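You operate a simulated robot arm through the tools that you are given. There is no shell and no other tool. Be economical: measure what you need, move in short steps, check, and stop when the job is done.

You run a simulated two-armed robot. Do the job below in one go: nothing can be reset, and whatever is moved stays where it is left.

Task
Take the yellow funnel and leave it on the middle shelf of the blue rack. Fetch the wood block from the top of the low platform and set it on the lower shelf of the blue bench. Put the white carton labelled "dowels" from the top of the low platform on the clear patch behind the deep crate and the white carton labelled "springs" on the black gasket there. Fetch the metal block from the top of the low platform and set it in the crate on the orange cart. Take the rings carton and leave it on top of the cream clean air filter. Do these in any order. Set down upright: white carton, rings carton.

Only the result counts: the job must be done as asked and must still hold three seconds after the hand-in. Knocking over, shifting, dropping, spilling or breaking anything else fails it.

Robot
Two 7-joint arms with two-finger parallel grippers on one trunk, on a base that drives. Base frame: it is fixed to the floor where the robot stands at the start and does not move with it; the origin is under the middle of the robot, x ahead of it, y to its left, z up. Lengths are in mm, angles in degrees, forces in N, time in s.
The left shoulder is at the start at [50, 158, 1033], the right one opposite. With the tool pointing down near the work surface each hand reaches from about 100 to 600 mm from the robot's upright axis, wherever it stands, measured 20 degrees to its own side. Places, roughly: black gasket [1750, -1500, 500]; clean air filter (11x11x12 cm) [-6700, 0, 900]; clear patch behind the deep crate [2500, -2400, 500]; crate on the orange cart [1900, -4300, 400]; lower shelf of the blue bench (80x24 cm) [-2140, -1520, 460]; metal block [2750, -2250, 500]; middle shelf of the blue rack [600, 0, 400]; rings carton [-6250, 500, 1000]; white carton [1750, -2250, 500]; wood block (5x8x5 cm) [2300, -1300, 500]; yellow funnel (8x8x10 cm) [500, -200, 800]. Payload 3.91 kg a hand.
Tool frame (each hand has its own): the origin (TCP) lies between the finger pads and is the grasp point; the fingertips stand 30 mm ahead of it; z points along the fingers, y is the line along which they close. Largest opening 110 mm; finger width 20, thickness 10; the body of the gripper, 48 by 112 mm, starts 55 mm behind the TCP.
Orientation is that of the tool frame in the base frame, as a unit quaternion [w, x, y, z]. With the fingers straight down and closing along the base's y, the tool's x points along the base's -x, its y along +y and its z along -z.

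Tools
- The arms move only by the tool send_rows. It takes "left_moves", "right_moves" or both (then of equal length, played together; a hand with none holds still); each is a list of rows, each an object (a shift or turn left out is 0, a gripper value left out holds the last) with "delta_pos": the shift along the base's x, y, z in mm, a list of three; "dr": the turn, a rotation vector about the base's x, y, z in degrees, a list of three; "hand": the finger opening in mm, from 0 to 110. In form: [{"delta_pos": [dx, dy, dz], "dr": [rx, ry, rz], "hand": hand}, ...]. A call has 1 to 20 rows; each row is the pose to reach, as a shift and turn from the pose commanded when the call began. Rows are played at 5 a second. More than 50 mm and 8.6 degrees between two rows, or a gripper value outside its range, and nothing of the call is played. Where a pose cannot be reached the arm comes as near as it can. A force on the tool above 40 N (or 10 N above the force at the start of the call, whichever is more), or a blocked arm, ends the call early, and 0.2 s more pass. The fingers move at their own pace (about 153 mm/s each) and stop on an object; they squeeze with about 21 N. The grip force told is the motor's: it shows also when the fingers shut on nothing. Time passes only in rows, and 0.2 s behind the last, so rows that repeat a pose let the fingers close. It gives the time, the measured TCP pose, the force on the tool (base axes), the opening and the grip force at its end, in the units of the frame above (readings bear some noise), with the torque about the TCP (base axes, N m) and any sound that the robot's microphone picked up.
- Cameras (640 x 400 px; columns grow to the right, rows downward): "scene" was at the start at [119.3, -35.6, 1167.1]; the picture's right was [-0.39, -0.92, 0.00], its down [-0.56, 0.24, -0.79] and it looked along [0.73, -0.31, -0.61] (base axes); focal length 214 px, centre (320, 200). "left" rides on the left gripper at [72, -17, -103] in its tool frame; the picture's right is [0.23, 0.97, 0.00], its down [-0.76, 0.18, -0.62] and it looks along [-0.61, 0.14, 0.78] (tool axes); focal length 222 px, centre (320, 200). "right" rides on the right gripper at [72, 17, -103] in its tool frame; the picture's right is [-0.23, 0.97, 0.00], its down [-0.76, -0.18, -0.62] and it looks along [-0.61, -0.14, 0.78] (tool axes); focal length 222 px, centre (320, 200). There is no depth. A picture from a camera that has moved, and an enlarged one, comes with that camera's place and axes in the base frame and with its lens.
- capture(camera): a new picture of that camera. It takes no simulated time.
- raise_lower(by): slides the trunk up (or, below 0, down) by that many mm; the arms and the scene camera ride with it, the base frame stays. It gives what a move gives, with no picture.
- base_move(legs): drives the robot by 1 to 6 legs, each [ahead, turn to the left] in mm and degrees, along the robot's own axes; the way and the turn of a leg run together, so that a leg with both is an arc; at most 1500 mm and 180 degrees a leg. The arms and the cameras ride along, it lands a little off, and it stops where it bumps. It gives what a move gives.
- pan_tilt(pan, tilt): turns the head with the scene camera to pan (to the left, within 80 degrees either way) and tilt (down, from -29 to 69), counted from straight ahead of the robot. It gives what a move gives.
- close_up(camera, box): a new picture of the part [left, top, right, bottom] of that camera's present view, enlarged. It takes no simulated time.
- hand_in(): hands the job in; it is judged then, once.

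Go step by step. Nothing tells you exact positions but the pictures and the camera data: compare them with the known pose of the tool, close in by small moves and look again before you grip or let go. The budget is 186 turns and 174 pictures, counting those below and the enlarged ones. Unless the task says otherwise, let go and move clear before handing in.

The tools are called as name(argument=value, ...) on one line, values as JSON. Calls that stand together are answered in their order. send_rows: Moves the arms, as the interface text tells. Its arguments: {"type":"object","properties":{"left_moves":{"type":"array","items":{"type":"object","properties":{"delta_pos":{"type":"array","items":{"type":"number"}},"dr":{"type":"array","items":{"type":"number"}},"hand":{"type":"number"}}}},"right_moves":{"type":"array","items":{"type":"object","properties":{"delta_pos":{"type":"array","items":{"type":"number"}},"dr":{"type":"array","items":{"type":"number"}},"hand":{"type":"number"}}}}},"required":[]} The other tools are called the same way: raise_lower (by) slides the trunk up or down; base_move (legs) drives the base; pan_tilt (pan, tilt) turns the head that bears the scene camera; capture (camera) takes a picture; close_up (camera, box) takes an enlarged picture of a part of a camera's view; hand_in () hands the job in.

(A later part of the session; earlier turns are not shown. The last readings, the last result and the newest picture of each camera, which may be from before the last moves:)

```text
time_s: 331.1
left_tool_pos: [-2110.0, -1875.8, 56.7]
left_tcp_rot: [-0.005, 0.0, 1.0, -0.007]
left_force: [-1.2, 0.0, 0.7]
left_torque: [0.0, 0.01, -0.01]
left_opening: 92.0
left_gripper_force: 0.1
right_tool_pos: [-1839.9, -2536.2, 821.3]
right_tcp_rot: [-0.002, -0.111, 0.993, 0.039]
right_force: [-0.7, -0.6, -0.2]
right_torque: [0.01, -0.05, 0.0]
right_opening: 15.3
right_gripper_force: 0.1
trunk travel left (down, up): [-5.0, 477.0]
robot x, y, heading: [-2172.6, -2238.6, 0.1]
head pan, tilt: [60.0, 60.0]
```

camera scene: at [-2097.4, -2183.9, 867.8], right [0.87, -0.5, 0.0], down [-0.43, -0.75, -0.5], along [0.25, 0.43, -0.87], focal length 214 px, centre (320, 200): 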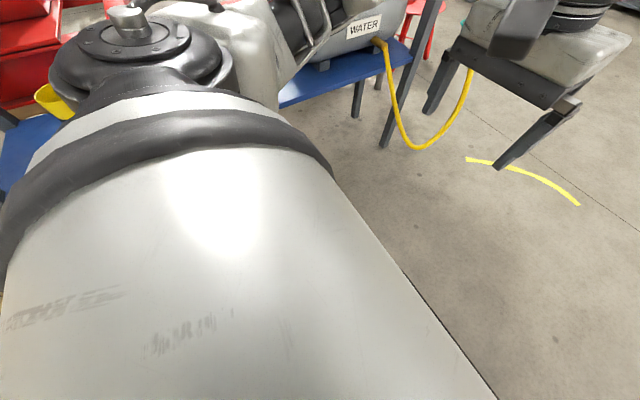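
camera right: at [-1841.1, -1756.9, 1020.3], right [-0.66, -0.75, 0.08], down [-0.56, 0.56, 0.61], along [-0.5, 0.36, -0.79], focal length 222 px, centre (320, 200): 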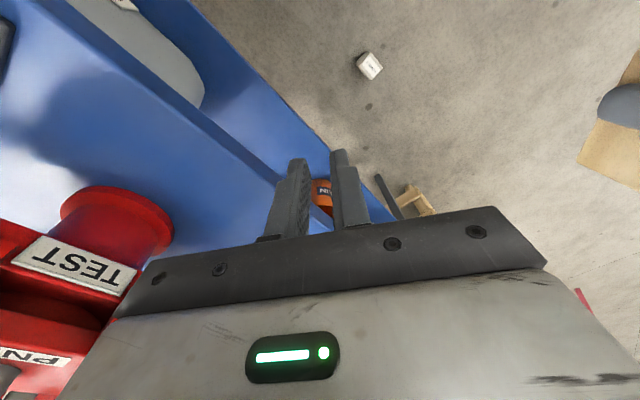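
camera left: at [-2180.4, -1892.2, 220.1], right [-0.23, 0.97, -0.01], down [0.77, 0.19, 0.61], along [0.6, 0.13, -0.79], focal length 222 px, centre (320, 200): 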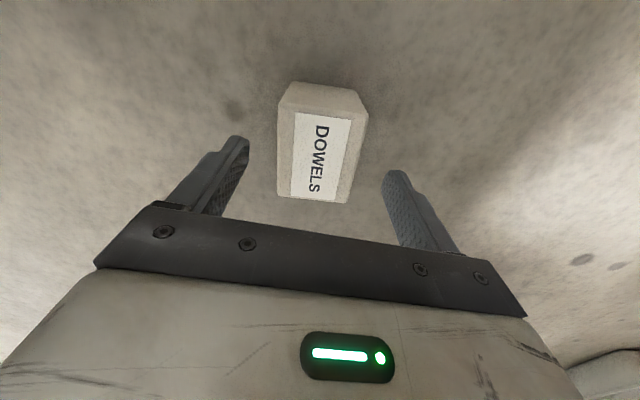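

The hand is at z=57 around the carton. Closing and lifting.

send_rows(left_moves=[{"hand": 10}, {"hand": 10}, {"hand": 10}, {"hand": 10}, {"hand": 10}])

send_rows(left_moves=[{"delta_pos": [0, 0, 20]}, {"delta_pos": [0, 0, 60]}, {"delta_pos": [0, 0, 105]}, {"delta_pos": [0, 0, 150]}, {"delta_pos": [0, 0, 195]}, {"delta_pos": [0, 0, 240]}, {"delta_pos": [5, -5, 285]}, {"delta_pos": [20, -10, 325]}, {"delta_pos": [40, -15, 365]}, {"delta_pos": [60, -20, 405]}, {"delta_pos": [85, -30, 440]}, {"delta_pos": [110, -45, 475]}, {"delta_pos": [140, -65, 505]}, {"delta_pos": [170, -90, 530]}, {"delta_pos": [200, -115, 555]}, {"delta_pos": [230, -140, 580]}, {"delta_pos": [260, -165, 605]}, {"delta_pos": [280, -190, 630]}, {"delta_pos": [280, -190, 640]}])

capture(camera="left")

```text
time_s: 332.3
left_tool_pos: [-2109.2, -1875.7, 56.5]
left_tcp_rot: [-0.006, -0.001, 1.0, -0.008]
left_force: [0.3, 0.5, -0.1]
left_torque: [0.01, 0.0, 0.03]
left_opening: 61.6
left_gripper_force: 21.2
right_tool_pos: [-1839.3, -2535.4, 822.6]
right_tcp_rot: [-0.002, -0.11, 0.993, 0.039]
right_force: [-0.6, 0.1, 0.5]
right_torque: [-0.01, 0.03, 0.02]
right_opening: 15.2
right_gripper_force: 0.0
trunk travel left (down, up): [-5.0, 477.0]
robot x, y, heading: [-2166.5, -2239.8, -0.0]
head pan, tilt: [60.0, 60.0]
```

```text
time_s: 334.4
left_tool_pos: [-2059.3, -1907.5, 361.1]
left_tcp_rot: [-0.002, 0.016, 1.0, -0.021]
left_force: [43.4, 18.2, 17.6]
left_torque: [-2.11, 3.13, 1.84]
left_opening: 59.6
left_gripper_force: 21.2
left hand out of reach, approached as far as the arm can: row 6, 7, 8, 9, 10
right_tool_pos: [-1839.4, -2534.8, 823.3]
right_tcp_rot: [-0.001, -0.112, 0.993, 0.038]
right_force: [-0.5, 0.5, 0.6]
right_torque: [-0.04, -0.02, -0.01]
right_opening: 15.0
right_gripper_force: 0.1
trunk travel left (down, up): [-5.0, 477.0]
robot x, y, heading: [-2170.5, -2240.1, 0.1]
head pan, tilt: [60.0, 60.0]
stopped in row 10 (left hand): the force on the tool passed its limit at 114 N (the readings are from after the stop); the commanded pose is now the measured one
```

```text
40 pictures are left
camera left: at [-2132.8, -1918.4, 465.3], right [-0.2, 0.98, -0.04], down [0.77, 0.18, 0.61], along [0.61, 0.09, -0.79], focal length 222 px, centre (320, 200)
```

left: 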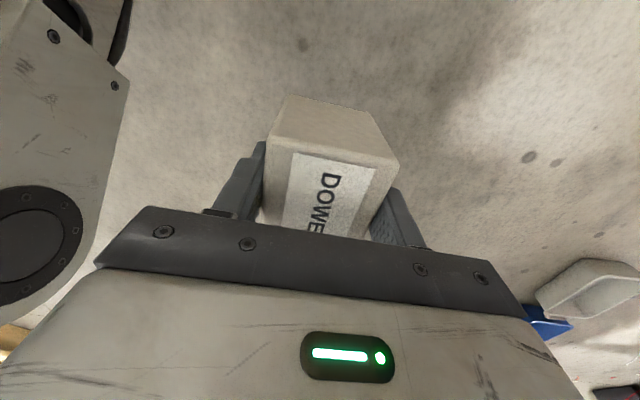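

I have the carton in the left hand; the hand got cramped near the robot's body. I'll move it forward and outward first, then up.

send_rows(left_moves=[{"delta_pos": [20, 10, 0]}, {"delta_pos": [55, 20, 0]}, {"delta_pos": [95, 30, 10]}, {"delta_pos": [135, 40, 20]}, {"delta_pos": [175, 45, 40]}, {"delta_pos": [205, 45, 75]}, {"delta_pos": [225, 40, 115]}, {"delta_pos": [240, 30, 155]}, {"delta_pos": [250, 15, 195]}, {"delta_pos": [260, 0, 235]}, {"delta_pos": [270, -20, 275]}, {"delta_pos": [280, -45, 315]}, {"delta_pos": [290, -75, 350]}, {"delta_pos": [300, -105, 385]}, {"delta_pos": [305, -140, 415]}, {"delta_pos": [305, -160, 440]}, {"delta_pos": [305, -160, 440]}])

capture(camera="left")

```text
time_s: 338.0
left_tool_pos: [-1763.4, -2071.4, 798.3]
left_tcp_rot: [-0.013, 0.016, 0.999, -0.026]
left_force: [0.2, -1.2, -1.8]
left_torque: [0.01, 0.01, -0.01]
left_opening: 59.5
left_gripper_force: 21.5
right_tool_pos: [-1841.0, -2535.0, 822.4]
right_tcp_rot: [0.0, -0.111, 0.993, 0.038]
right_force: [-0.1, -0.3, -0.4]
right_torque: [-0.02, 0.01, -0.04]
right_opening: 14.9
right_gripper_force: 0.0
trunk travel left (down, up): [-5.0, 477.0]
robot x, y, heading: [-2167.8, -2238.5, -0.0]
head pan, tilt: [60.0, 60.0]
```

```text
39 pictures are left
camera left: at [-1834.2, -2081.0, 905.2], right [-0.2, 0.98, -0.04], down [0.78, 0.19, 0.59], along [0.59, 0.08, -0.8], focal length 222 px, centre (320, 200)
```

left: 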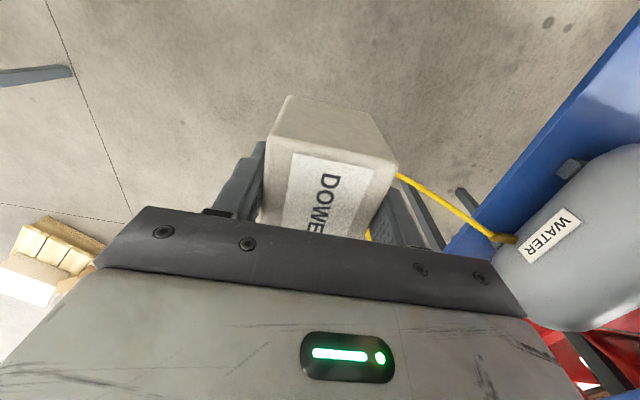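

The carton is safely held upright. Next: raise the trunk for travel and head for the passage between the green table and the pallet, toward the south side.

raise_lower(by=200)

base_move(legs=[[0, -12.2], [990, 0], [0, -78]])

pan_tilt(pan=0, tilt=38)

capture(camera="scene")

```text
time_s: 340.2
left_tool_pos: [-1764.3, -2071.6, 999.4]
left_tcp_rot: [-0.013, 0.015, 0.999, -0.025]
left_force: [0.4, 0.3, -2.8]
left_torque: [-0.03, -0.03, 0.01]
left_opening: 59.6
left_gripper_force: 20.8
right_tool_pos: [-1840.2, -2535.4, 1022.0]
right_tcp_rot: [-0.001, -0.111, 0.993, 0.039]
right_force: [0.0, -0.5, 0.1]
right_torque: [0.01, 0.02, -0.01]
right_opening: 15.0
right_gripper_force: 0.1
trunk travel left (down, up): [-205.0, 277.0]
robot x, y, heading: [-2169.5, -2240.3, -0.1]
head pan, tilt: [60.0, 60.0]
```

```text
time_s: 349.5
left_tool_pos: [-1016.4, -2857.8, 1000.1]
left_tcp_rot: [-0.026, 0.717, 0.696, -0.009]
left_force: [-0.3, 0.0, -3.0]
left_torque: [0.02, 0.01, -0.01]
left_opening: 59.7
left_gripper_force: 20.9
right_tool_pos: [-1481.1, -2781.0, 1023.4]
right_tcp_rot: [0.027, 0.624, 0.78, 0.028]
right_force: [-0.2, 0.4, -1.1]
right_torque: [-0.01, 0.02, 0.0]
right_opening: 14.9
right_gripper_force: 0.1
trunk travel left (down, up): [-205.0, 277.0]
robot x, y, heading: [-1185.7, -2453.7, -90.2]
head pan, tilt: [60.0, 60.0]
```

```text
time_s: 350.8
left_tool_pos: [-1017.3, -2857.4, 999.7]
left_tcp_rot: [-0.025, 0.717, 0.696, -0.01]
left_force: [-0.4, 0.0, -2.3]
left_torque: [0.0, -0.01, -0.02]
left_opening: 59.7
left_gripper_force: 20.5
right_tool_pos: [-1480.7, -2780.5, 1022.1]
right_tcp_rot: [0.027, 0.624, 0.78, 0.028]
right_force: [0.9, -0.7, -0.3]
right_torque: [0.0, -0.04, 0.0]
right_opening: 14.8
right_gripper_force: 0.1
trunk travel left (down, up): [-205.0, 277.0]
robot x, y, heading: [-1185.4, -2452.0, -90.3]
head pan, tilt: [0.0, 38.0]
```

```text
38 pictures are left
camera scene: at [-1185.7, -2578.7, 1097.4], right [-1.0, 0.0, 0.0], down [0.0, 0.62, -0.79], along [0.0, -0.79, -0.62], focal length 214 px, centre (320, 200)
```

scene: 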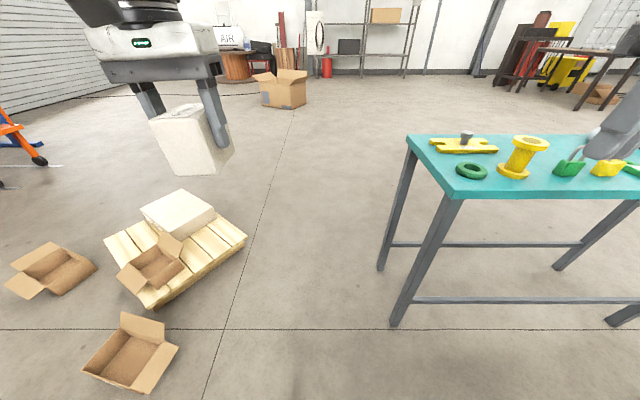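

The passage is 800 mm wide. Driving south through it and then east.

base_move(legs=[[0, 4], [900, 0], [900, -1.5], [0, 87.5], [1300, 0]])

pan_tilt(pan=15, tilt=25)

capture(camera="scene")

```text
time_s: 370.2
left_tool_pos: [671.1, -4014.3, 998.5]
left_tcp_rot: [-0.013, 0.006, 1.0, -0.025]
left_force: [-0.7, -0.1, -2.2]
left_torque: [0.01, 0.05, 0.02]
left_opening: 59.5
left_gripper_force: 21.3
right_tool_pos: [603.6, -4479.8, 1022.5]
right_tcp_rot: [-0.002, -0.119, 0.992, 0.039]
right_force: [0.9, 0.2, 0.1]
right_torque: [0.02, 0.01, 0.0]
right_opening: 15.0
right_gripper_force: 0.0
trunk travel left (down, up): [-205.0, 277.0]
robot x, y, heading: [267.5, -4188.5, 0.9]
head pan, tilt: [0.0, 38.0]
```

```text
time_s: 371.0
left_tool_pos: [671.3, -4014.5, 999.1]
left_tcp_rot: [-0.012, 0.006, 1.0, -0.025]
left_force: [-0.6, 0.3, -1.7]
left_torque: [0.0, 0.0, -0.02]
left_opening: 59.6
left_gripper_force: 21.1
right_tool_pos: [604.0, -4479.2, 1022.5]
right_tcp_rot: [-0.001, -0.119, 0.992, 0.038]
right_force: [-0.4, 0.5, -0.4]
right_torque: [0.02, 0.01, 0.01]
right_opening: 15.0
right_gripper_force: 0.0
trunk travel left (down, up): [-205.0, 277.0]
robot x, y, heading: [267.2, -4191.9, 1.2]
head pan, tilt: [15.0, 25.0]
```

```text
37 pictures are left
camera scene: at [395.9, -4166.0, 1117.7], right [0.28, -0.96, 0.0], down [-0.41, -0.12, -0.91], along [0.87, 0.25, -0.42], focal length 214 px, centre (320, 200)
```

scene: 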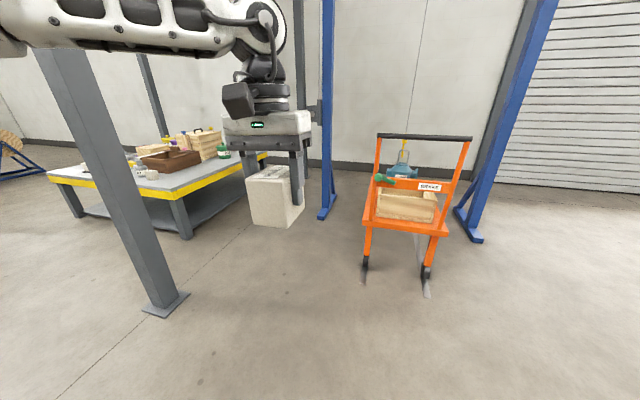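

The cart, gantry legs and platform are in view. Driving diagonally to the platform's south side.

base_move(legs=[[0, 28.5], [1500, 0], [500, 0], [0, 30]])

pan_tilt(pan=5, tilt=30)

capture(camera="scene")

```text
time_s: 381.4
left_tool_pos: [2060.3, -2942.4, 998.0]
left_tcp_rot: [-0.007, -0.25, 0.968, -0.028]
left_force: [0.9, 0.1, -2.7]
left_torque: [-0.01, 0.0, 0.06]
left_opening: 59.7
left_gripper_force: 20.9
right_tool_pos: [2226.9, -3385.9, 1020.9]
right_tcp_rot: [-0.027, -0.376, 0.926, 0.03]
right_force: [0.0, -2.6, -0.9]
right_torque: [-0.04, 0.0, 0.0]
right_opening: 15.0
right_gripper_force: 0.0
trunk travel left (down, up): [-205.0, 277.0]
robot x, y, heading: [1797.8, -3297.9, 30.8]
head pan, tilt: [15.0, 25.0]
stopped in leg 3: the force on the tool passed its limit at 88 N (the readings are from after the stop); the commanded pose is now the measured one
```

```text
time_s: 382.1
left_tool_pos: [2060.2, -2943.2, 997.5]
left_tcp_rot: [-0.006, -0.251, 0.968, -0.027]
left_force: [0.4, 0.2, -2.7]
left_torque: [-0.04, 0.01, -0.01]
left_opening: 59.7
left_gripper_force: 20.7
right_tool_pos: [2227.6, -3385.9, 1020.2]
right_tcp_rot: [-0.027, -0.375, 0.926, 0.029]
right_force: [-3.0, -3.0, -1.1]
right_torque: [-0.03, -0.01, -0.01]
right_opening: 15.5
right_gripper_force: 0.6
trunk travel left (down, up): [-205.0, 277.0]
robot x, y, heading: [1795.6, -3294.9, 30.4]
head pan, tilt: [5.0, 30.0]
```

```text
36 pictures are left
camera scene: at [1904.8, -3225.1, 1109.8], right [0.58, -0.81, 0.0], down [-0.41, -0.29, -0.87], along [0.7, 0.51, -0.5], focal length 214 px, centre (320, 200)
```

scene: 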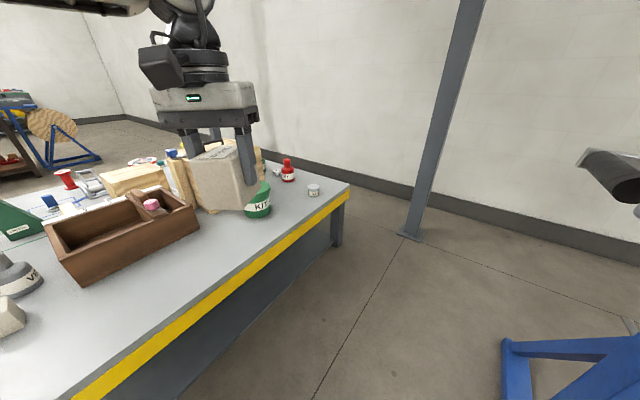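

The right hand touched something at (2227,-3386). A look to the right.

pan_tilt(pan=-40, tilt=15)

capture(camera="scene")

```text
time_s: 383.2
left_tool_pos: [2060.3, -2943.3, 997.4]
left_tcp_rot: [-0.006, -0.25, 0.968, -0.027]
left_force: [-0.3, -0.6, -2.3]
left_torque: [0.03, 0.01, 0.0]
left_opening: 59.8
left_gripper_force: 21.1
right_tool_pos: [2225.5, -3384.8, 1021.0]
right_tcp_rot: [-0.027, -0.376, 0.926, 0.029]
right_force: [-3.1, -1.6, 0.0]
right_torque: [0.0, 0.06, 0.05]
right_opening: 15.3
right_gripper_force: 0.5
trunk travel left (down, up): [-205.0, 277.0]
robot x, y, heading: [1799.4, -3297.7, 30.8]
head pan, tilt: [-40.0, 15.0]
```

```text
35 pictures are left
camera scene: at [1923.6, -3292.9, 1134.0], right [-0.16, -0.99, 0.0], down [-0.26, 0.04, -0.97], along [0.95, -0.15, -0.26], focal length 214 px, centre (320, 200)
```

scene: 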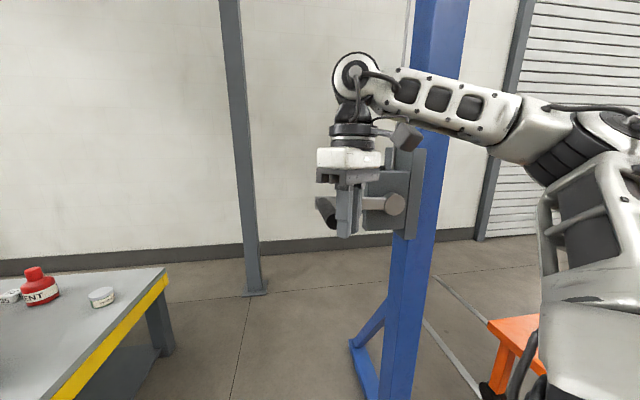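

The right fingers touched a winch handle on the blue upright at about (2259,-3354). I'll back off, draw the right hand in, and pass closer to the platform.

base_move(legs=[[-150, 0]])

send_rows(right_moves=[{"delta_pos": [-20, 30, 0]}, {"delta_pos": [-40, 65, 0]}, {"delta_pos": [-60, 100, 0]}, {"delta_pos": [-75, 135, 0]}, {"delta_pos": [-90, 165, 0]}, {"delta_pos": [-90, 165, 0]}])

```text
time_s: 384.6
left_tool_pos: [1930.1, -3022.8, 996.5]
left_tcp_rot: [-0.008, -0.25, 0.968, -0.027]
left_force: [0.0, 0.5, -2.1]
left_torque: [0.02, -0.02, 0.02]
left_opening: 59.7
left_gripper_force: 21.1
right_tool_pos: [2095.5, -3463.9, 1021.4]
right_tcp_rot: [-0.027, -0.374, 0.927, 0.029]
right_force: [0.9, 0.3, 0.3]
right_torque: [-0.05, 0.02, 0.0]
right_opening: 15.0
right_gripper_force: 0.0
trunk travel left (down, up): [-205.0, 277.0]
robot x, y, heading: [1668.0, -3375.0, 30.7]
head pan, tilt: [-40.0, 15.0]
```

```text
time_s: 386.0
left_tool_pos: [1930.6, -3021.7, 997.8]
left_tcp_rot: [-0.006, -0.25, 0.968, -0.028]
left_force: [0.3, -0.5, -2.6]
left_torque: [-0.04, 0.04, 0.0]
left_opening: 59.9
left_gripper_force: 20.9
right_tool_pos: [2004.4, -3298.5, 1022.1]
right_tcp_rot: [-0.027, -0.374, 0.926, 0.03]
right_force: [0.5, 0.3, 0.9]
right_torque: [0.01, 0.02, 0.0]
right_opening: 15.1
right_gripper_force: 0.0
trunk travel left (down, up): [-205.0, 277.0]
robot x, y, heading: [1665.2, -3373.3, 30.5]
head pan, tilt: [-40.0, 15.0]
```

base_move(legs=[[0, 31], [385, 0], [0, -61], [440, 0], [0, 89]])

pan_tilt(pan=-10, tilt=40)

capture(camera="scene")

```text
time_s: 398.8
left_tool_pos: [2144.8, -2633.1, 998.0]
left_tcp_rot: [0.008, -0.69, 0.724, -0.028]
left_force: [-0.5, 0.1, -2.3]
left_torque: [-0.05, -0.02, -0.01]
left_opening: 59.7
left_gripper_force: 21.0
right_tool_pos: [2418.4, -2713.3, 1022.4]
right_tcp_rot: [0.039, 0.777, -0.628, -0.014]
right_force: [-0.5, 0.3, 0.1]
right_torque: [0.04, -0.01, 0.0]
right_opening: 14.8
right_gripper_force: 0.0
trunk travel left (down, up): [-205.0, 277.0]
robot x, y, heading: [2304.4, -3040.2, 88.9]
head pan, tilt: [-40.0, 15.0]
```

```text
time_s: 399.7
left_tool_pos: [2144.3, -2632.3, 997.5]
left_tcp_rot: [0.008, -0.69, 0.723, -0.027]
left_force: [-0.2, 0.4, -2.1]
left_torque: [0.0, 0.01, 0.01]
left_opening: 59.9
left_gripper_force: 21.2
right_tool_pos: [2419.7, -2714.8, 1021.4]
right_tcp_rot: [0.039, 0.778, -0.627, -0.013]
right_force: [1.2, -0.2, 0.0]
right_torque: [-0.01, -0.01, -0.01]
right_opening: 15.0
right_gripper_force: 0.0
trunk travel left (down, up): [-205.0, 277.0]
robot x, y, heading: [2306.8, -3044.6, 88.6]
head pan, tilt: [-10.0, 40.0]
```

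```text
34 pictures are left
camera scene: at [2323.2, -2920.3, 1094.5], right [0.98, -0.19, 0.0], down [-0.12, -0.63, -0.77], along [0.15, 0.75, -0.64], focal length 214 px, centre (320, 200)
```

scene: 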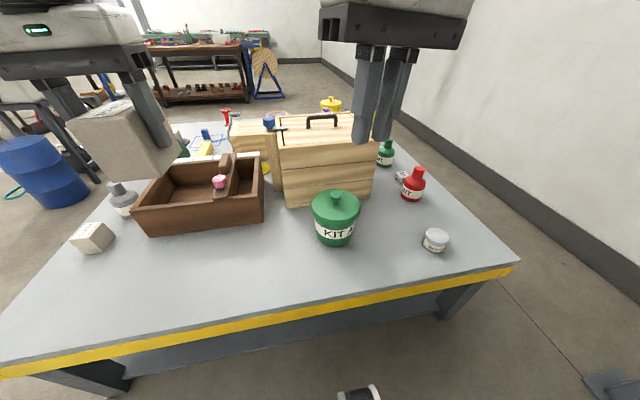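

I see the SPARES crate, green kit bucket, tin and red bottle near the expected patch. I'll zoom in to find the clear patch and the metal block.

close_up(camera="scene", box=[250, 120, 470, 280])

capture(camera="right")

```text
2.50 times, centred on (360, 200) of scene
camera zoom: at [2323.2, -2920.3, 1094.5], right [0.98, -0.19, 0.0], down [-0.12, -0.63, -0.77], along [0.15, 0.75, -0.64], focal length 536 px, centre (220, 200)
```

zoom: 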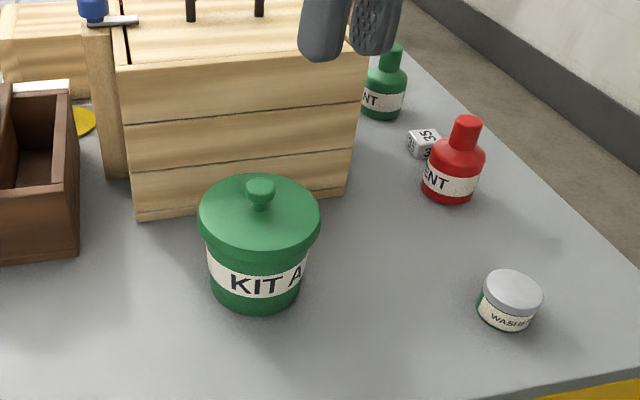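

```text
32 pictures are left
camera right: at [2425.0, -2783.3, 1128.6], right [-1.0, 0.02, 0.07], down [0.05, 0.81, 0.59], along [-0.04, 0.59, -0.81], focal length 222 px, centre (320, 200)
```

right: 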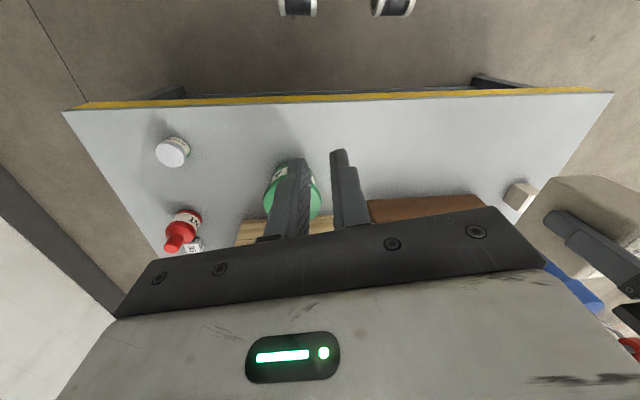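

The numbered grey cube beside the red bottle may be the metal block. I'll zoom in on it.

close_up(camera="scene", box=[370, 130, 450, 210])

```text
5.00 times, centred on (410, 170) of scene
camera zoom: at [2323.2, -2920.3, 1094.5], right [0.98, -0.19, 0.0], down [-0.12, -0.63, -0.77], along [0.15, 0.75, -0.64], focal length 1072 px, centre (-130, 350)
```

zoom: 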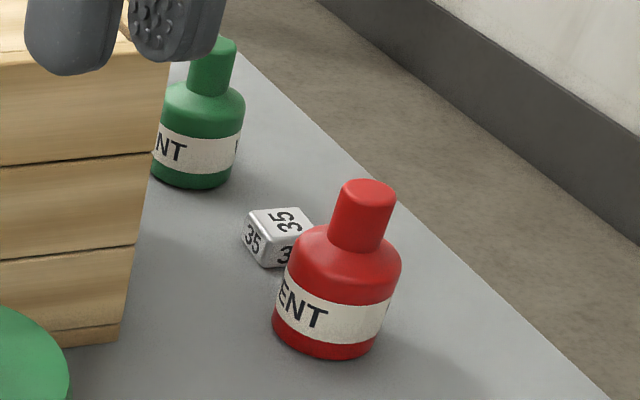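

It is the metal cube, at about (2870,-2165), best taken from the east later. The free strip behind the SPARES crate is beside the green bucket, so I'll set dowels at about (2598,-2395). Shifting east now.

base_move(legs=[[0, -88.6], [455, 0], [0, 90]])

```text
time_s: 410.0
left_tool_pos: [2562.7, -2629.6, 997.8]
left_tcp_rot: [-0.009, 0.717, -0.696, 0.027]
left_force: [-0.6, 0.2, -2.3]
left_torque: [-0.02, 0.04, -0.01]
left_opening: 60.0
left_gripper_force: 21.1
right_tool_pos: [2841.9, -2689.6, 1021.8]
right_tcp_rot: [0.039, 0.802, -0.596, -0.012]
right_force: [-0.6, 0.3, -0.5]
right_torque: [-0.06, 0.01, -0.03]
right_opening: 14.7
right_gripper_force: 0.1
trunk travel left (down, up): [-205.0, 277.0]
robot x, y, heading: [2756.3, -3024.5, 93.4]
head pan, tilt: [-10.0, 40.0]
```

base_move(legs=[[0, -3.4], [58, 0]])

raise_lower(by=-100)

capture(camera="left")

```text
time_s: 411.4
left_tool_pos: [2585.8, -2560.2, 997.4]
left_tcp_rot: [0.008, -0.696, 0.717, -0.028]
left_force: [-0.3, 0.0, -2.5]
left_torque: [0.01, 0.01, -0.03]
left_opening: 59.6
left_gripper_force: 21.6
right_tool_pos: [2862.1, -2637.8, 1021.8]
right_tcp_rot: [0.039, 0.784, -0.62, -0.013]
right_force: [0.9, 0.3, -0.2]
right_torque: [0.01, 0.0, -0.02]
right_opening: 15.1
right_gripper_force: 0.0
trunk travel left (down, up): [-205.0, 277.0]
robot x, y, heading: [2756.1, -2966.3, 89.8]
head pan, tilt: [-10.0, 40.0]
```

```text
time_s: 412.7
left_tool_pos: [2586.1, -2560.3, 896.6]
left_tcp_rot: [0.009, -0.697, 0.717, -0.028]
left_force: [0.2, 0.3, -2.7]
left_torque: [-0.05, 0.02, -0.03]
left_opening: 60.0
left_gripper_force: 20.9
right_tool_pos: [2862.6, -2638.3, 921.8]
right_tcp_rot: [0.038, 0.784, -0.619, -0.013]
right_force: [0.0, 0.3, -0.5]
right_torque: [-0.04, -0.01, 0.0]
right_opening: 15.1
right_gripper_force: 0.0
trunk travel left (down, up): [-105.0, 377.0]
robot x, y, heading: [2758.5, -2962.8, 89.8]
head pan, tilt: [-10.0, 40.0]
```

```text
30 pictures are left
camera left: at [2596.6, -2631.1, 1004.0], right [-0.98, -0.2, -0.04], down [-0.19, 0.78, 0.59], along [-0.08, 0.59, -0.8], focal length 222 px, centre (320, 200)
```

left: 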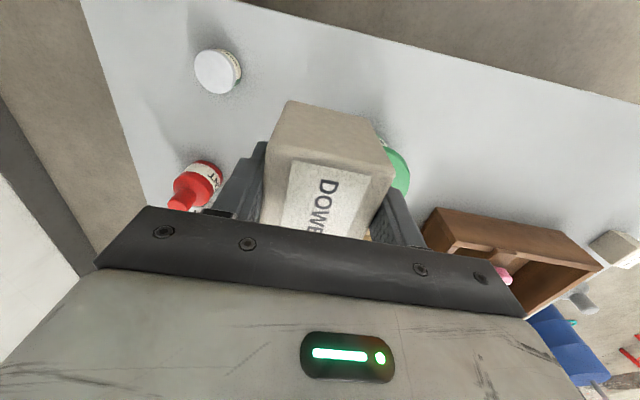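

Now I'll straighten the tool and carry the carton over the spot, then check the surroundings.

send_rows(left_moves=[{"delta_pos": [5, 40, 0], "dr": [1.6, 3, 0]}, {"delta_pos": [10, 85, 0], "dr": [1.6, 3, 0]}, {"delta_pos": [14, 130, 0], "dr": [1.6, 3, 0]}, {"delta_pos": [14, 163, 0], "dr": [1.6, 3, 0]}, {"delta_pos": [14, 163, -45], "dr": [1.6, 3, 0]}, {"delta_pos": [14, 163, -90], "dr": [1.6, 3, 0]}, {"delta_pos": [14, 163, -135], "dr": [1.6, 3, 0]}, {"delta_pos": [14, 163, -180], "dr": [1.6, 3, 0]}, {"delta_pos": [14, 163, -225], "dr": [1.6, 3, 0]}, {"delta_pos": [14, 163, -225], "dr": [1.6, 3, 0]}])

pan_tilt(pan=12, tilt=40)

close_up(camera="scene", box=[200, 100, 440, 280])

```text
time_s: 414.9
left_tool_pos: [2555.2, -2454.8, 698.8]
left_tcp_rot: [0.002, -0.697, 0.717, 0.002]
left_force: [-0.7, 1.5, 13.8]
left_torque: [-0.27, 0.57, -0.07]
left_opening: 59.5
left_gripper_force: 21.0
left hand out of reach, approached as far as the arm can: row 2, 3, 4, 5, 6, 7, 8, 9, 10
right_tool_pos: [2862.0, -2639.7, 923.3]
right_tcp_rot: [0.038, 0.784, -0.62, -0.013]
right_force: [-1.0, -0.2, -0.1]
right_torque: [-0.01, -0.01, -0.01]
right_opening: 15.2
right_gripper_force: 0.0
trunk travel left (down, up): [-105.0, 377.0]
robot x, y, heading: [2757.5, -2968.5, 89.8]
head pan, tilt: [-10.0, 40.0]
```

```text
time_s: 415.8
left_tool_pos: [2556.1, -2454.8, 698.3]
left_tcp_rot: [0.001, -0.697, 0.717, 0.002]
left_force: [1.1, 4.2, 18.3]
left_torque: [0.06, 0.39, -0.13]
left_opening: 59.9
left_gripper_force: 21.4
right_tool_pos: [2863.3, -2639.0, 922.4]
right_tcp_rot: [0.038, 0.784, -0.619, -0.014]
right_force: [-0.1, -0.4, -0.1]
right_torque: [-0.02, 0.01, -0.01]
right_opening: 15.1
right_gripper_force: 0.0
trunk travel left (down, up): [-105.0, 377.0]
robot x, y, heading: [2758.7, -2970.3, 89.9]
head pan, tilt: [12.0, 40.0]
```

```text
2.22 times, centred on (320, 190) of scene
camera zoom: at [2738.9, -2847.3, 994.7], right [0.98, 0.21, 0.0], down [0.13, -0.63, -0.77], along [-0.16, 0.75, -0.64], focal length 477 px, centre (320, 222)
```

zoom: 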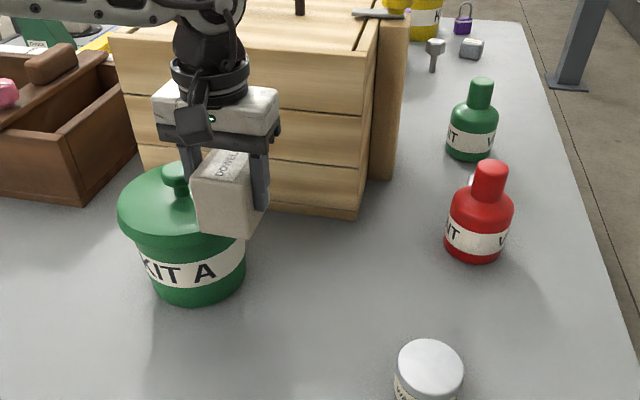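

Out of reach, and the carton has come down onto the bucket's lid edge. Raising at once.

send_rows(left_moves=[{"delta_pos": [0, 0, 30]}, {"delta_pos": [10, -10, 70]}, {"delta_pos": [25, -25, 110]}, {"delta_pos": [25, -25, 110]}])

close_up(camera="scene", box=[200, 100, 440, 280])

```text
time_s: 416.8
left_tool_pos: [2579.3, -2482.0, 807.2]
left_tcp_rot: [-0.002, -0.697, 0.718, 0.001]
left_force: [0.1, -0.4, -1.8]
left_torque: [-0.01, -0.01, -0.02]
left_opening: 59.5
left_gripper_force: 21.6
right_tool_pos: [2862.4, -2638.6, 921.9]
right_tcp_rot: [0.038, 0.784, -0.619, -0.013]
right_force: [-0.4, 1.2, 0.8]
right_torque: [0.0, 0.0, -0.01]
right_opening: 15.1
right_gripper_force: 0.2
trunk travel left (down, up): [-105.0, 377.0]
robot x, y, heading: [2755.7, -2965.9, 90.1]
head pan, tilt: [12.0, 40.0]
```

```text
2.22 times, centred on (320, 190) of scene
camera zoom: at [2738.3, -2846.3, 994.4], right [0.98, 0.21, 0.0], down [0.13, -0.63, -0.77], along [-0.16, 0.75, -0.64], focal length 477 px, centre (320, 222)
```

zoom: 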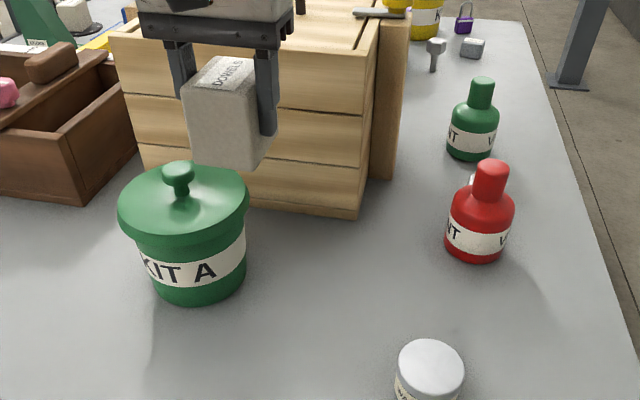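

The bucket is unharmed. I'll aim a little nearer, beside the bucket at about (2610,-2430), moving at height first.

send_rows(left_moves=[{"delta_pos": [20, 15, 0]}, {"delta_pos": [33, 35, 0]}, {"delta_pos": [33, 52, -5]}, {"delta_pos": [33, 52, -45]}, {"delta_pos": [33, 52, -45]}])

```text
time_s: 418.0
left_tool_pos: [2580.0, -2463.2, 765.4]
left_tcp_rot: [-0.001, -0.697, 0.717, 0.001]
left_force: [-0.5, -0.5, -2.7]
left_torque: [-0.01, -0.03, 0.01]
left_opening: 59.9
left_gripper_force: 21.0
left hand out of reach, approached as far as the arm can: row 1, 2, 3, 4, 5
right_tool_pos: [2862.0, -2638.7, 922.0]
right_tcp_rot: [0.039, 0.784, -0.619, -0.013]
right_force: [0.9, 0.3, 0.3]
right_torque: [0.0, -0.01, 0.03]
right_opening: 14.8
right_gripper_force: 0.0
trunk travel left (down, up): [-105.0, 377.0]
robot x, y, heading: [2756.3, -2967.7, 90.2]
head pan, tilt: [12.0, 40.0]
```

I'll move to x≈2610 a bit nearer, lower the trunk to gain reach, and then lower the carton there.

send_rows(left_moves=[{"delta_pos": [10, -20, 0]}, {"delta_pos": [28, -30, 0]}, {"delta_pos": [28, -30, 0]}])

raise_lower(by=-70)

send_rows(left_moves=[{"delta_pos": [0, 15, -25]}, {"delta_pos": [0, 35, -50]}, {"delta_pos": [0, 50, -75]}, {"delta_pos": [0, 50, -75]}])

close_up(camera="scene", box=[200, 100, 440, 280])

```text
time_s: 418.8
left_tool_pos: [2607.6, -2493.8, 765.4]
left_tcp_rot: [-0.001, -0.697, 0.717, 0.0]
left_force: [-0.1, -0.9, -2.5]
left_torque: [-0.03, 0.02, -0.01]
left_opening: 59.6
left_gripper_force: 21.1
right_tool_pos: [2862.7, -2638.9, 921.5]
right_tcp_rot: [0.039, 0.784, -0.619, -0.013]
right_force: [0.1, -0.9, -0.1]
right_torque: [-0.02, 0.0, 0.0]
right_opening: 15.0
right_gripper_force: 0.0
trunk travel left (down, up): [-105.0, 377.0]
robot x, y, heading: [2758.4, -2965.2, 90.3]
head pan, tilt: [12.0, 40.0]
```

```text
time_s: 419.9
left_tool_pos: [2608.4, -2493.3, 694.6]
left_tcp_rot: [-0.001, -0.696, 0.718, 0.0]
left_force: [-0.5, 0.6, -2.7]
left_torque: [0.0, 0.01, -0.01]
left_opening: 59.9
left_gripper_force: 21.7
right_tool_pos: [2861.9, -2638.4, 851.3]
right_tcp_rot: [0.039, 0.784, -0.62, -0.013]
right_force: [0.1, 0.4, -0.2]
right_torque: [0.02, 0.03, 0.01]
right_opening: 15.2
right_gripper_force: 0.0
trunk travel left (down, up): [-35.0, 447.0]
robot x, y, heading: [2754.4, -2971.2, 90.2]
head pan, tilt: [12.0, 40.0]
```

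```text
time_s: 420.9
left_tool_pos: [2579.8, -2474.1, 632.7]
left_tcp_rot: [0.001, -0.696, 0.718, 0.002]
left_force: [6.6, -1.1, -0.3]
left_torque: [0.15, -0.03, -0.4]
left_opening: 59.5
left_gripper_force: 20.9
left hand out of reach, approached as far as the arm can: row 1, 2, 3, 4
right_tool_pos: [2862.9, -2638.3, 853.1]
right_tcp_rot: [0.038, 0.784, -0.62, -0.013]
right_force: [0.4, 0.0, 0.0]
right_torque: [-0.01, 0.01, 0.02]
right_opening: 14.9
right_gripper_force: 0.0
trunk travel left (down, up): [-35.0, 447.0]
robot x, y, heading: [2756.8, -2967.5, 89.9]
head pan, tilt: [12.0, 40.0]
```

```text
2.22 times, centred on (320, 190) of scene
camera zoom: at [2738.6, -2846.4, 924.5], right [0.98, 0.21, 0.0], down [0.13, -0.63, -0.77], along [-0.16, 0.75, -0.64], focal length 477 px, centre (320, 222)
```

zoom: 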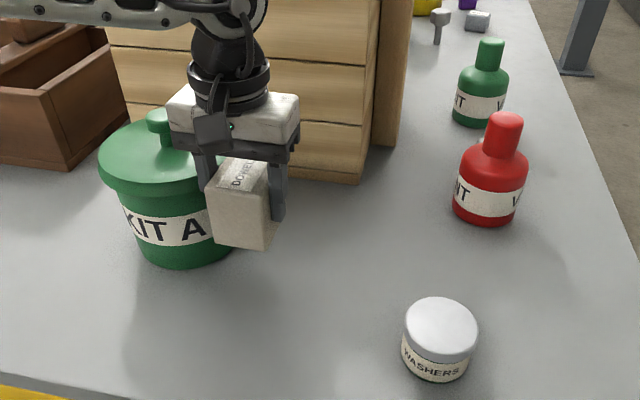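

The inner side limits the arm again. I'll raise the carton clear, back off 45 mm and turn the base 15° right so the spot lies further to the left hand's side.

send_rows(left_moves=[{"delta_pos": [10, -5, 20]}, {"delta_pos": [25, -15, 60]}, {"delta_pos": [28, -20, 100]}, {"delta_pos": [28, -20, 140]}, {"delta_pos": [28, -20, 140]}])

raise_lower(by=55)

base_move(legs=[[-45, 0], [0, -15]])

```text
time_s: 422.1
left_tool_pos: [2602.2, -2497.6, 769.0]
left_tcp_rot: [-0.001, -0.697, 0.717, 0.001]
left_force: [1.0, 0.1, -2.1]
left_torque: [-0.04, 0.0, -0.03]
left_opening: 59.9
left_gripper_force: 21.2
left hand out of reach, approached as far as the arm can: row 4, 5
right_tool_pos: [2863.4, -2638.7, 851.8]
right_tcp_rot: [0.038, 0.784, -0.62, -0.013]
right_force: [-0.9, -0.6, 0.6]
right_torque: [0.01, -0.01, 0.0]
right_opening: 15.1
right_gripper_force: 0.1
trunk travel left (down, up): [-35.0, 447.0]
robot x, y, heading: [2755.2, -2966.0, 90.2]
head pan, tilt: [12.0, 40.0]
```

```text
time_s: 423.0
left_tool_pos: [2602.8, -2497.0, 823.6]
left_tcp_rot: [0.0, -0.696, 0.718, 0.001]
left_force: [1.2, 0.1, -3.1]
left_torque: [-0.03, -0.01, -0.04]
left_opening: 59.6
left_gripper_force: 21.4
right_tool_pos: [2862.7, -2638.7, 906.4]
right_tcp_rot: [0.038, 0.783, -0.62, -0.013]
right_force: [-0.1, -0.5, 0.9]
right_torque: [0.03, -0.01, 0.01]
right_opening: 14.9
right_gripper_force: 0.1
trunk travel left (down, up): [-90.0, 392.0]
robot x, y, heading: [2755.3, -2968.9, 90.1]
head pan, tilt: [12.0, 40.0]
```

```text
time_s: 424.8
left_tool_pos: [2728.8, -2518.2, 824.0]
left_tcp_rot: [0.0, -0.598, 0.802, 0.001]
left_force: [-0.6, 0.5, -2.6]
left_torque: [-0.03, 0.01, -0.04]
left_opening: 59.9
left_gripper_force: 21.1
right_tool_pos: [2943.6, -2722.2, 906.9]
right_tcp_rot: [-0.036, -0.697, 0.716, 0.018]
right_force: [0.0, 0.5, 0.6]
right_torque: [-0.03, 0.0, -0.03]
right_opening: 15.0
right_gripper_force: 0.0
trunk travel left (down, up): [-90.0, 392.0]
robot x, y, heading: [2754.4, -3017.9, 75.0]
head pan, tilt: [12.0, 40.0]
```

send_rows(left_moves=[{"delta_pos": [-35, 22, 0], "dr": [0, 0, 6]}, {"delta_pos": [-70, 44, 0], "dr": [0, 0, 12]}, {"delta_pos": [-105, 66, 0], "dr": [0, 0, 17]}, {"delta_pos": [-117, 78, -20], "dr": [0, 0, 17]}, {"delta_pos": [-117, 78, -65], "dr": [0, 0, 17]}, {"delta_pos": [-117, 78, -110], "dr": [0, 0, 17]}, {"delta_pos": [-117, 78, -110], "dr": [0, 0, 17]}])

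```text
time_s: 426.4
left_tool_pos: [2611.1, -2438.3, 712.0]
left_tcp_rot: [0.001, 0.71, -0.704, -0.001]
left_force: [0.0, -0.4, -2.1]
left_torque: [-0.02, -0.01, -0.01]
left_opening: 60.0
left_gripper_force: 21.3
right_tool_pos: [2943.4, -2721.5, 906.5]
right_tcp_rot: [-0.036, -0.696, 0.716, 0.018]
right_force: [-0.1, 1.0, 0.8]
right_torque: [-0.01, 0.01, -0.01]
right_opening: 15.0
right_gripper_force: 0.0
trunk travel left (down, up): [-90.0, 392.0]
robot x, y, heading: [2757.3, -3011.1, 75.1]
head pan, tilt: [12.0, 40.0]
```

That pose is within reach. Continuing down with a slight shift toward the crate.

send_rows(left_moves=[{"delta_pos": [-4, 5, -45]}, {"delta_pos": [-4, 12, -90]}, {"delta_pos": [-4, 12, -125]}, {"delta_pos": [-4, 12, -140]}, {"delta_pos": [-4, 12, -140]}])

pan_tilt(pan=25, tilt=40)

close_up(camera="scene", box=[200, 100, 440, 280])

```text
time_s: 427.6
left_tool_pos: [2603.2, -2435.3, 586.4]
left_tcp_rot: [-0.006, 0.709, -0.705, -0.005]
left_force: [6.6, 12.3, 27.0]
left_torque: [-0.26, 2.05, -0.88]
left_opening: 59.9
left_gripper_force: 21.2
left hand out of reach, approached as far as the arm can: row 3, 4, 5
right_tool_pos: [2944.9, -2724.2, 908.4]
right_tcp_rot: [-0.037, -0.696, 0.717, 0.019]
right_force: [-0.1, -0.3, -0.7]
right_torque: [0.0, -0.02, -0.02]
right_opening: 14.9
right_gripper_force: 0.0
trunk travel left (down, up): [-90.0, 392.0]
robot x, y, heading: [2753.5, -3013.7, 75.2]
head pan, tilt: [12.0, 40.0]
```

```text
time_s: 428.4
left_tool_pos: [2602.0, -2436.8, 586.7]
left_tcp_rot: [-0.006, 0.71, -0.705, -0.005]
left_force: [9.0, 13.7, 30.0]
left_torque: [-0.26, 2.28, -0.92]
left_opening: 59.5
left_gripper_force: 21.2
right_tool_pos: [2945.1, -2723.6, 907.9]
right_tcp_rot: [-0.036, -0.696, 0.717, 0.02]
right_force: [-0.3, -0.9, 0.4]
right_torque: [-0.01, -0.01, 0.01]
right_opening: 15.0
right_gripper_force: 0.0
trunk travel left (down, up): [-90.0, 392.0]
robot x, y, heading: [2756.6, -3011.3, 75.0]
head pan, tilt: [25.0, 40.0]
```

```text
2.22 times, centred on (320, 190) of scene
camera zoom: at [2752.5, -2893.9, 979.8], right [0.98, 0.17, 0.0], down [0.11, -0.63, -0.77], along [-0.13, 0.76, -0.64], focal length 477 px, centre (320, 222)
```

zoom: 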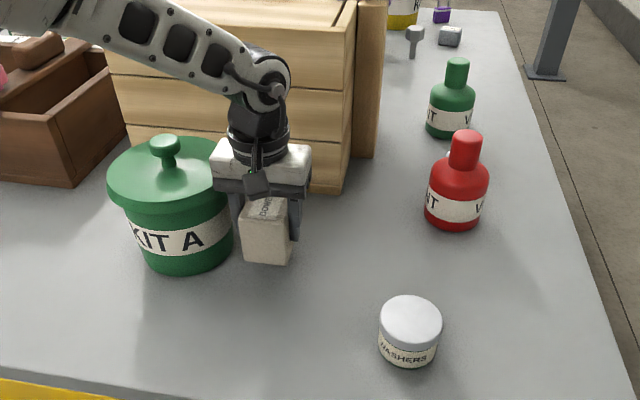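

The gripper's west end is pressing on the bucket lid. Raising a bit, shifting 25 mm east, and going down again.

send_rows(left_moves=[{"delta_pos": [5, 0, 15]}, {"delta_pos": [15, 0, 30]}, {"delta_pos": [28, -2, 30]}, {"delta_pos": [30, -2, 10]}, {"delta_pos": [30, -2, -8]}, {"delta_pos": [30, -2, -18]}, {"delta_pos": [30, -2, -24]}, {"delta_pos": [30, -2, -28]}, {"delta_pos": [30, -2, -28]}])

close_up(camera="scene", box=[200, 100, 440, 280])

```text
time_s: 430.4
left_tool_pos: [2616.7, -2455.9, 575.7]
left_tcp_rot: [-0.001, 0.71, -0.704, 0.0]
left_force: [-0.3, -0.4, -2.7]
left_torque: [-0.01, 0.01, 0.0]
left_opening: 59.8
left_gripper_force: 21.3
left hand out of reach, approached as far as the arm can: row 4, 5, 6, 7, 8, 9
right_tool_pos: [2943.7, -2721.8, 907.0]
right_tcp_rot: [-0.036, -0.697, 0.716, 0.018]
right_force: [-0.3, 0.6, -0.4]
right_torque: [0.03, -0.03, 0.0]
right_opening: 15.1
right_gripper_force: 0.0
trunk travel left (down, up): [-90.0, 392.0]
robot x, y, heading: [2754.0, -3013.2, 74.9]
head pan, tilt: [25.0, 40.0]
```

```text
2.22 times, centred on (320, 190) of scene
camera zoom: at [2751.3, -2892.3, 979.4], right [0.98, 0.18, 0.0], down [0.11, -0.63, -0.77], along [-0.13, 0.75, -0.64], focal length 477 px, centre (320, 222)
```

zoom: 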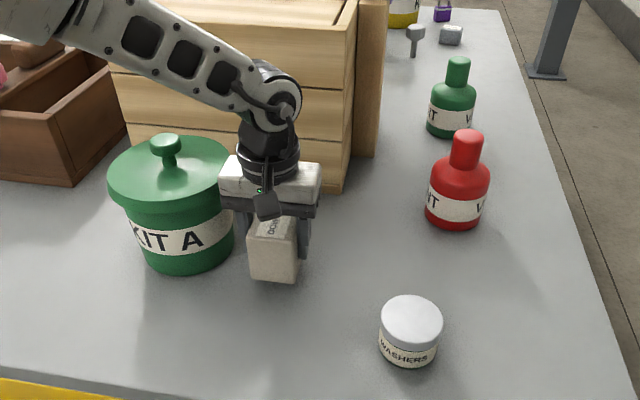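

The carton is free, 19 mm above the surface. I'll try to gain a little depth with a slight 6° nose-forward tilt (it will square itself on contact), then lower with the trunk.

send_rows(left_moves=[{"delta_pos": [2, 15, 5], "dr": [3, 0, 0]}, {"delta_pos": [2, 30, 5], "dr": [6, 0, 0]}, {"delta_pos": [2, 30, 5], "dr": [6, 0, 0]}])

```text
time_s: 431.1
left_tool_pos: [2616.0, -2428.3, 583.8]
left_tcp_rot: [-0.038, 0.709, -0.703, -0.038]
left_force: [-0.4, 0.1, -1.9]
left_torque: [-0.05, 0.01, 0.03]
left_opening: 60.0
left_gripper_force: 21.6
left hand out of reach, approached as far as the arm can: row 2, 3
right_tool_pos: [2943.4, -2721.3, 906.6]
right_tcp_rot: [-0.036, -0.696, 0.717, 0.018]
right_force: [0.6, 0.0, -0.5]
right_torque: [0.01, 0.01, -0.03]
right_opening: 15.1
right_gripper_force: 0.1
trunk travel left (down, up): [-90.0, 392.0]
robot x, y, heading: [2760.4, -3010.1, 75.1]
head pan, tilt: [25.0, 40.0]
```

Now lowering with the trunk to contact.

raise_lower(by=-26)

```text
time_s: 431.9
left_tool_pos: [2614.8, -2428.5, 557.6]
left_tcp_rot: [-0.038, 0.709, -0.703, -0.038]
left_force: [-1.1, -1.0, 2.1]
left_torque: [-0.17, 0.14, -0.01]
left_opening: 59.8
left_gripper_force: 20.6
right_tool_pos: [2943.8, -2721.9, 880.8]
right_tcp_rot: [-0.036, -0.697, 0.716, 0.018]
right_force: [0.2, 0.5, -0.3]
right_torque: [0.02, -0.02, 0.0]
right_opening: 15.3
right_gripper_force: 0.0
trunk travel left (down, up): [-64.0, 418.0]
robot x, y, heading: [2753.2, -3017.0, 74.9]
head pan, tilt: [25.0, 40.0]
```

Just touching. Pressing 5 mm more to square it, then a slow release.

raise_lower(by=-5)

send_rows(left_moves=[{"hand": 61}, {"hand": 63}, {"hand": 68}, {"hand": 76}, {"hand": 80}, {"hand": 80}])

close_up(camera="scene", box=[200, 100, 440, 280])

```text
time_s: 432.4
left_tool_pos: [2615.7, -2427.4, 555.0]
left_tcp_rot: [-0.041, 0.709, -0.703, -0.04]
left_force: [-2.7, 4.7, 15.9]
left_torque: [-0.26, 0.36, -0.11]
left_opening: 59.8
left_gripper_force: 20.6
right_tool_pos: [2943.2, -2723.6, 875.0]
right_tcp_rot: [-0.036, -0.696, 0.716, 0.019]
right_force: [-0.6, -0.9, 0.4]
right_torque: [-0.01, 0.01, 0.04]
right_opening: 15.2
right_gripper_force: 0.1
trunk travel left (down, up): [-59.0, 423.0]
robot x, y, heading: [2758.8, -3013.0, 74.8]
head pan, tilt: [25.0, 40.0]
```

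```text
time_s: 433.8
left_tool_pos: [2615.7, -2428.0, 551.9]
left_tcp_rot: [-0.038, 0.708, -0.704, -0.038]
left_force: [-0.7, 0.0, -0.5]
left_torque: [0.01, -0.02, 0.03]
left_opening: 79.8
left_gripper_force: 0.1
right_tool_pos: [2944.5, -2723.1, 876.3]
right_tcp_rot: [-0.036, -0.697, 0.716, 0.018]
right_force: [-0.1, 0.4, 0.3]
right_torque: [-0.01, 0.02, -0.03]
right_opening: 15.1
right_gripper_force: 0.1
trunk travel left (down, up): [-59.0, 423.0]
robot x, y, heading: [2756.3, -3010.7, 75.4]
head pan, tilt: [25.0, 40.0]
```

```text
2.22 times, centred on (320, 190) of scene
camera zoom: at [2751.3, -2892.4, 948.5], right [0.98, 0.18, 0.0], down [0.11, -0.63, -0.77], along [-0.13, 0.75, -0.64], focal length 477 px, centre (320, 222)
```

zoom: 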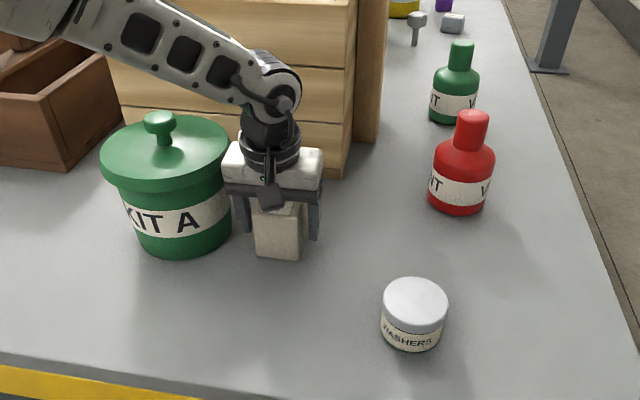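

Released and standing. Raising straight up with the trunk, then checking.

raise_lower(by=180)

send_rows(left_moves=[{"delta_pos": [10, -40, 10], "dr": [-6, 0, 0]}, {"delta_pos": [20, -80, 20], "dr": [-6, 0, 0]}, {"delta_pos": [20, -110, 20], "dr": [-6, 0, 0]}])

capture(camera="scene")

```text
time_s: 435.8
left_tool_pos: [2616.8, -2429.4, 731.4]
left_tcp_rot: [-0.037, 0.709, -0.704, -0.037]
left_force: [-0.1, 0.1, 0.4]
left_torque: [0.02, -0.03, 0.04]
left_opening: 80.0
left_gripper_force: 0.1
right_tool_pos: [2943.2, -2722.2, 1057.3]
right_tcp_rot: [-0.036, -0.696, 0.717, 0.019]
right_force: [0.1, -0.6, 0.4]
right_torque: [0.01, -0.01, -0.03]
right_opening: 15.1
right_gripper_force: 0.1
trunk travel left (down, up): [-239.0, 243.0]
robot x, y, heading: [2755.7, -3011.0, 75.2]
head pan, tilt: [25.0, 40.0]
```

```text
time_s: 436.6
left_tool_pos: [2636.0, -2539.6, 753.5]
left_tcp_rot: [-0.001, 0.71, -0.704, 0.0]
left_force: [0.4, 0.8, -0.7]
left_torque: [0.0, 0.01, 0.01]
left_opening: 79.6
left_gripper_force: 0.0
right_tool_pos: [2944.4, -2722.0, 1056.4]
right_tcp_rot: [-0.036, -0.697, 0.716, 0.019]
right_force: [0.4, 0.0, 0.0]
right_torque: [-0.03, 0.03, 0.01]
right_opening: 14.9
right_gripper_force: 0.0
trunk travel left (down, up): [-239.0, 243.0]
robot x, y, heading: [2756.8, -3011.7, 74.9]
head pan, tilt: [25.0, 40.0]
```

```text
23 pictures are left
camera scene: at [2751.3, -2892.5, 1128.5], right [0.98, 0.18, 0.0], down [0.11, -0.63, -0.77], along [-0.13, 0.75, -0.64], focal length 214 px, centre (320, 200)
```

scene: 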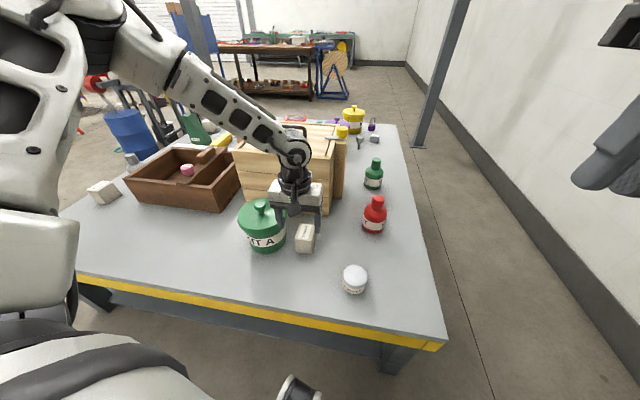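

Dowels stands upright behind the SPARES crate. The metal cube is only reachable from the east strip via the north, so I'll tuck the left hand and drive back round. First, retract.

send_rows(left_moves=[{"delta_pos": [20, -30, 30]}, {"delta_pos": [45, -60, 60]}, {"delta_pos": [75, -90, 85]}, {"delta_pos": [110, -122, 100]}, {"delta_pos": [110, -122, 140]}, {"delta_pos": [110, -122, 180]}, {"delta_pos": [110, -122, 220]}, {"delta_pos": [110, -122, 220], "hand": 20}])

```text
time_s: 438.4
left_tool_pos: [2743.7, -2660.9, 971.0]
left_tcp_rot: [-0.001, 0.709, -0.705, 0.0]
left_force: [-0.8, 0.3, 0.7]
left_torque: [0.0, 0.03, -0.02]
left_opening: 19.8
left_gripper_force: 0.1
right_tool_pos: [2942.4, -2721.2, 1056.9]
right_tcp_rot: [-0.036, -0.697, 0.716, 0.018]
right_force: [0.2, -0.6, 0.7]
right_torque: [0.01, 0.0, 0.02]
right_opening: 15.1
right_gripper_force: 0.0
trunk travel left (down, up): [-239.0, 243.0]
robot x, y, heading: [2756.3, -3014.3, 75.2]
head pan, tilt: [25.0, 40.0]
```

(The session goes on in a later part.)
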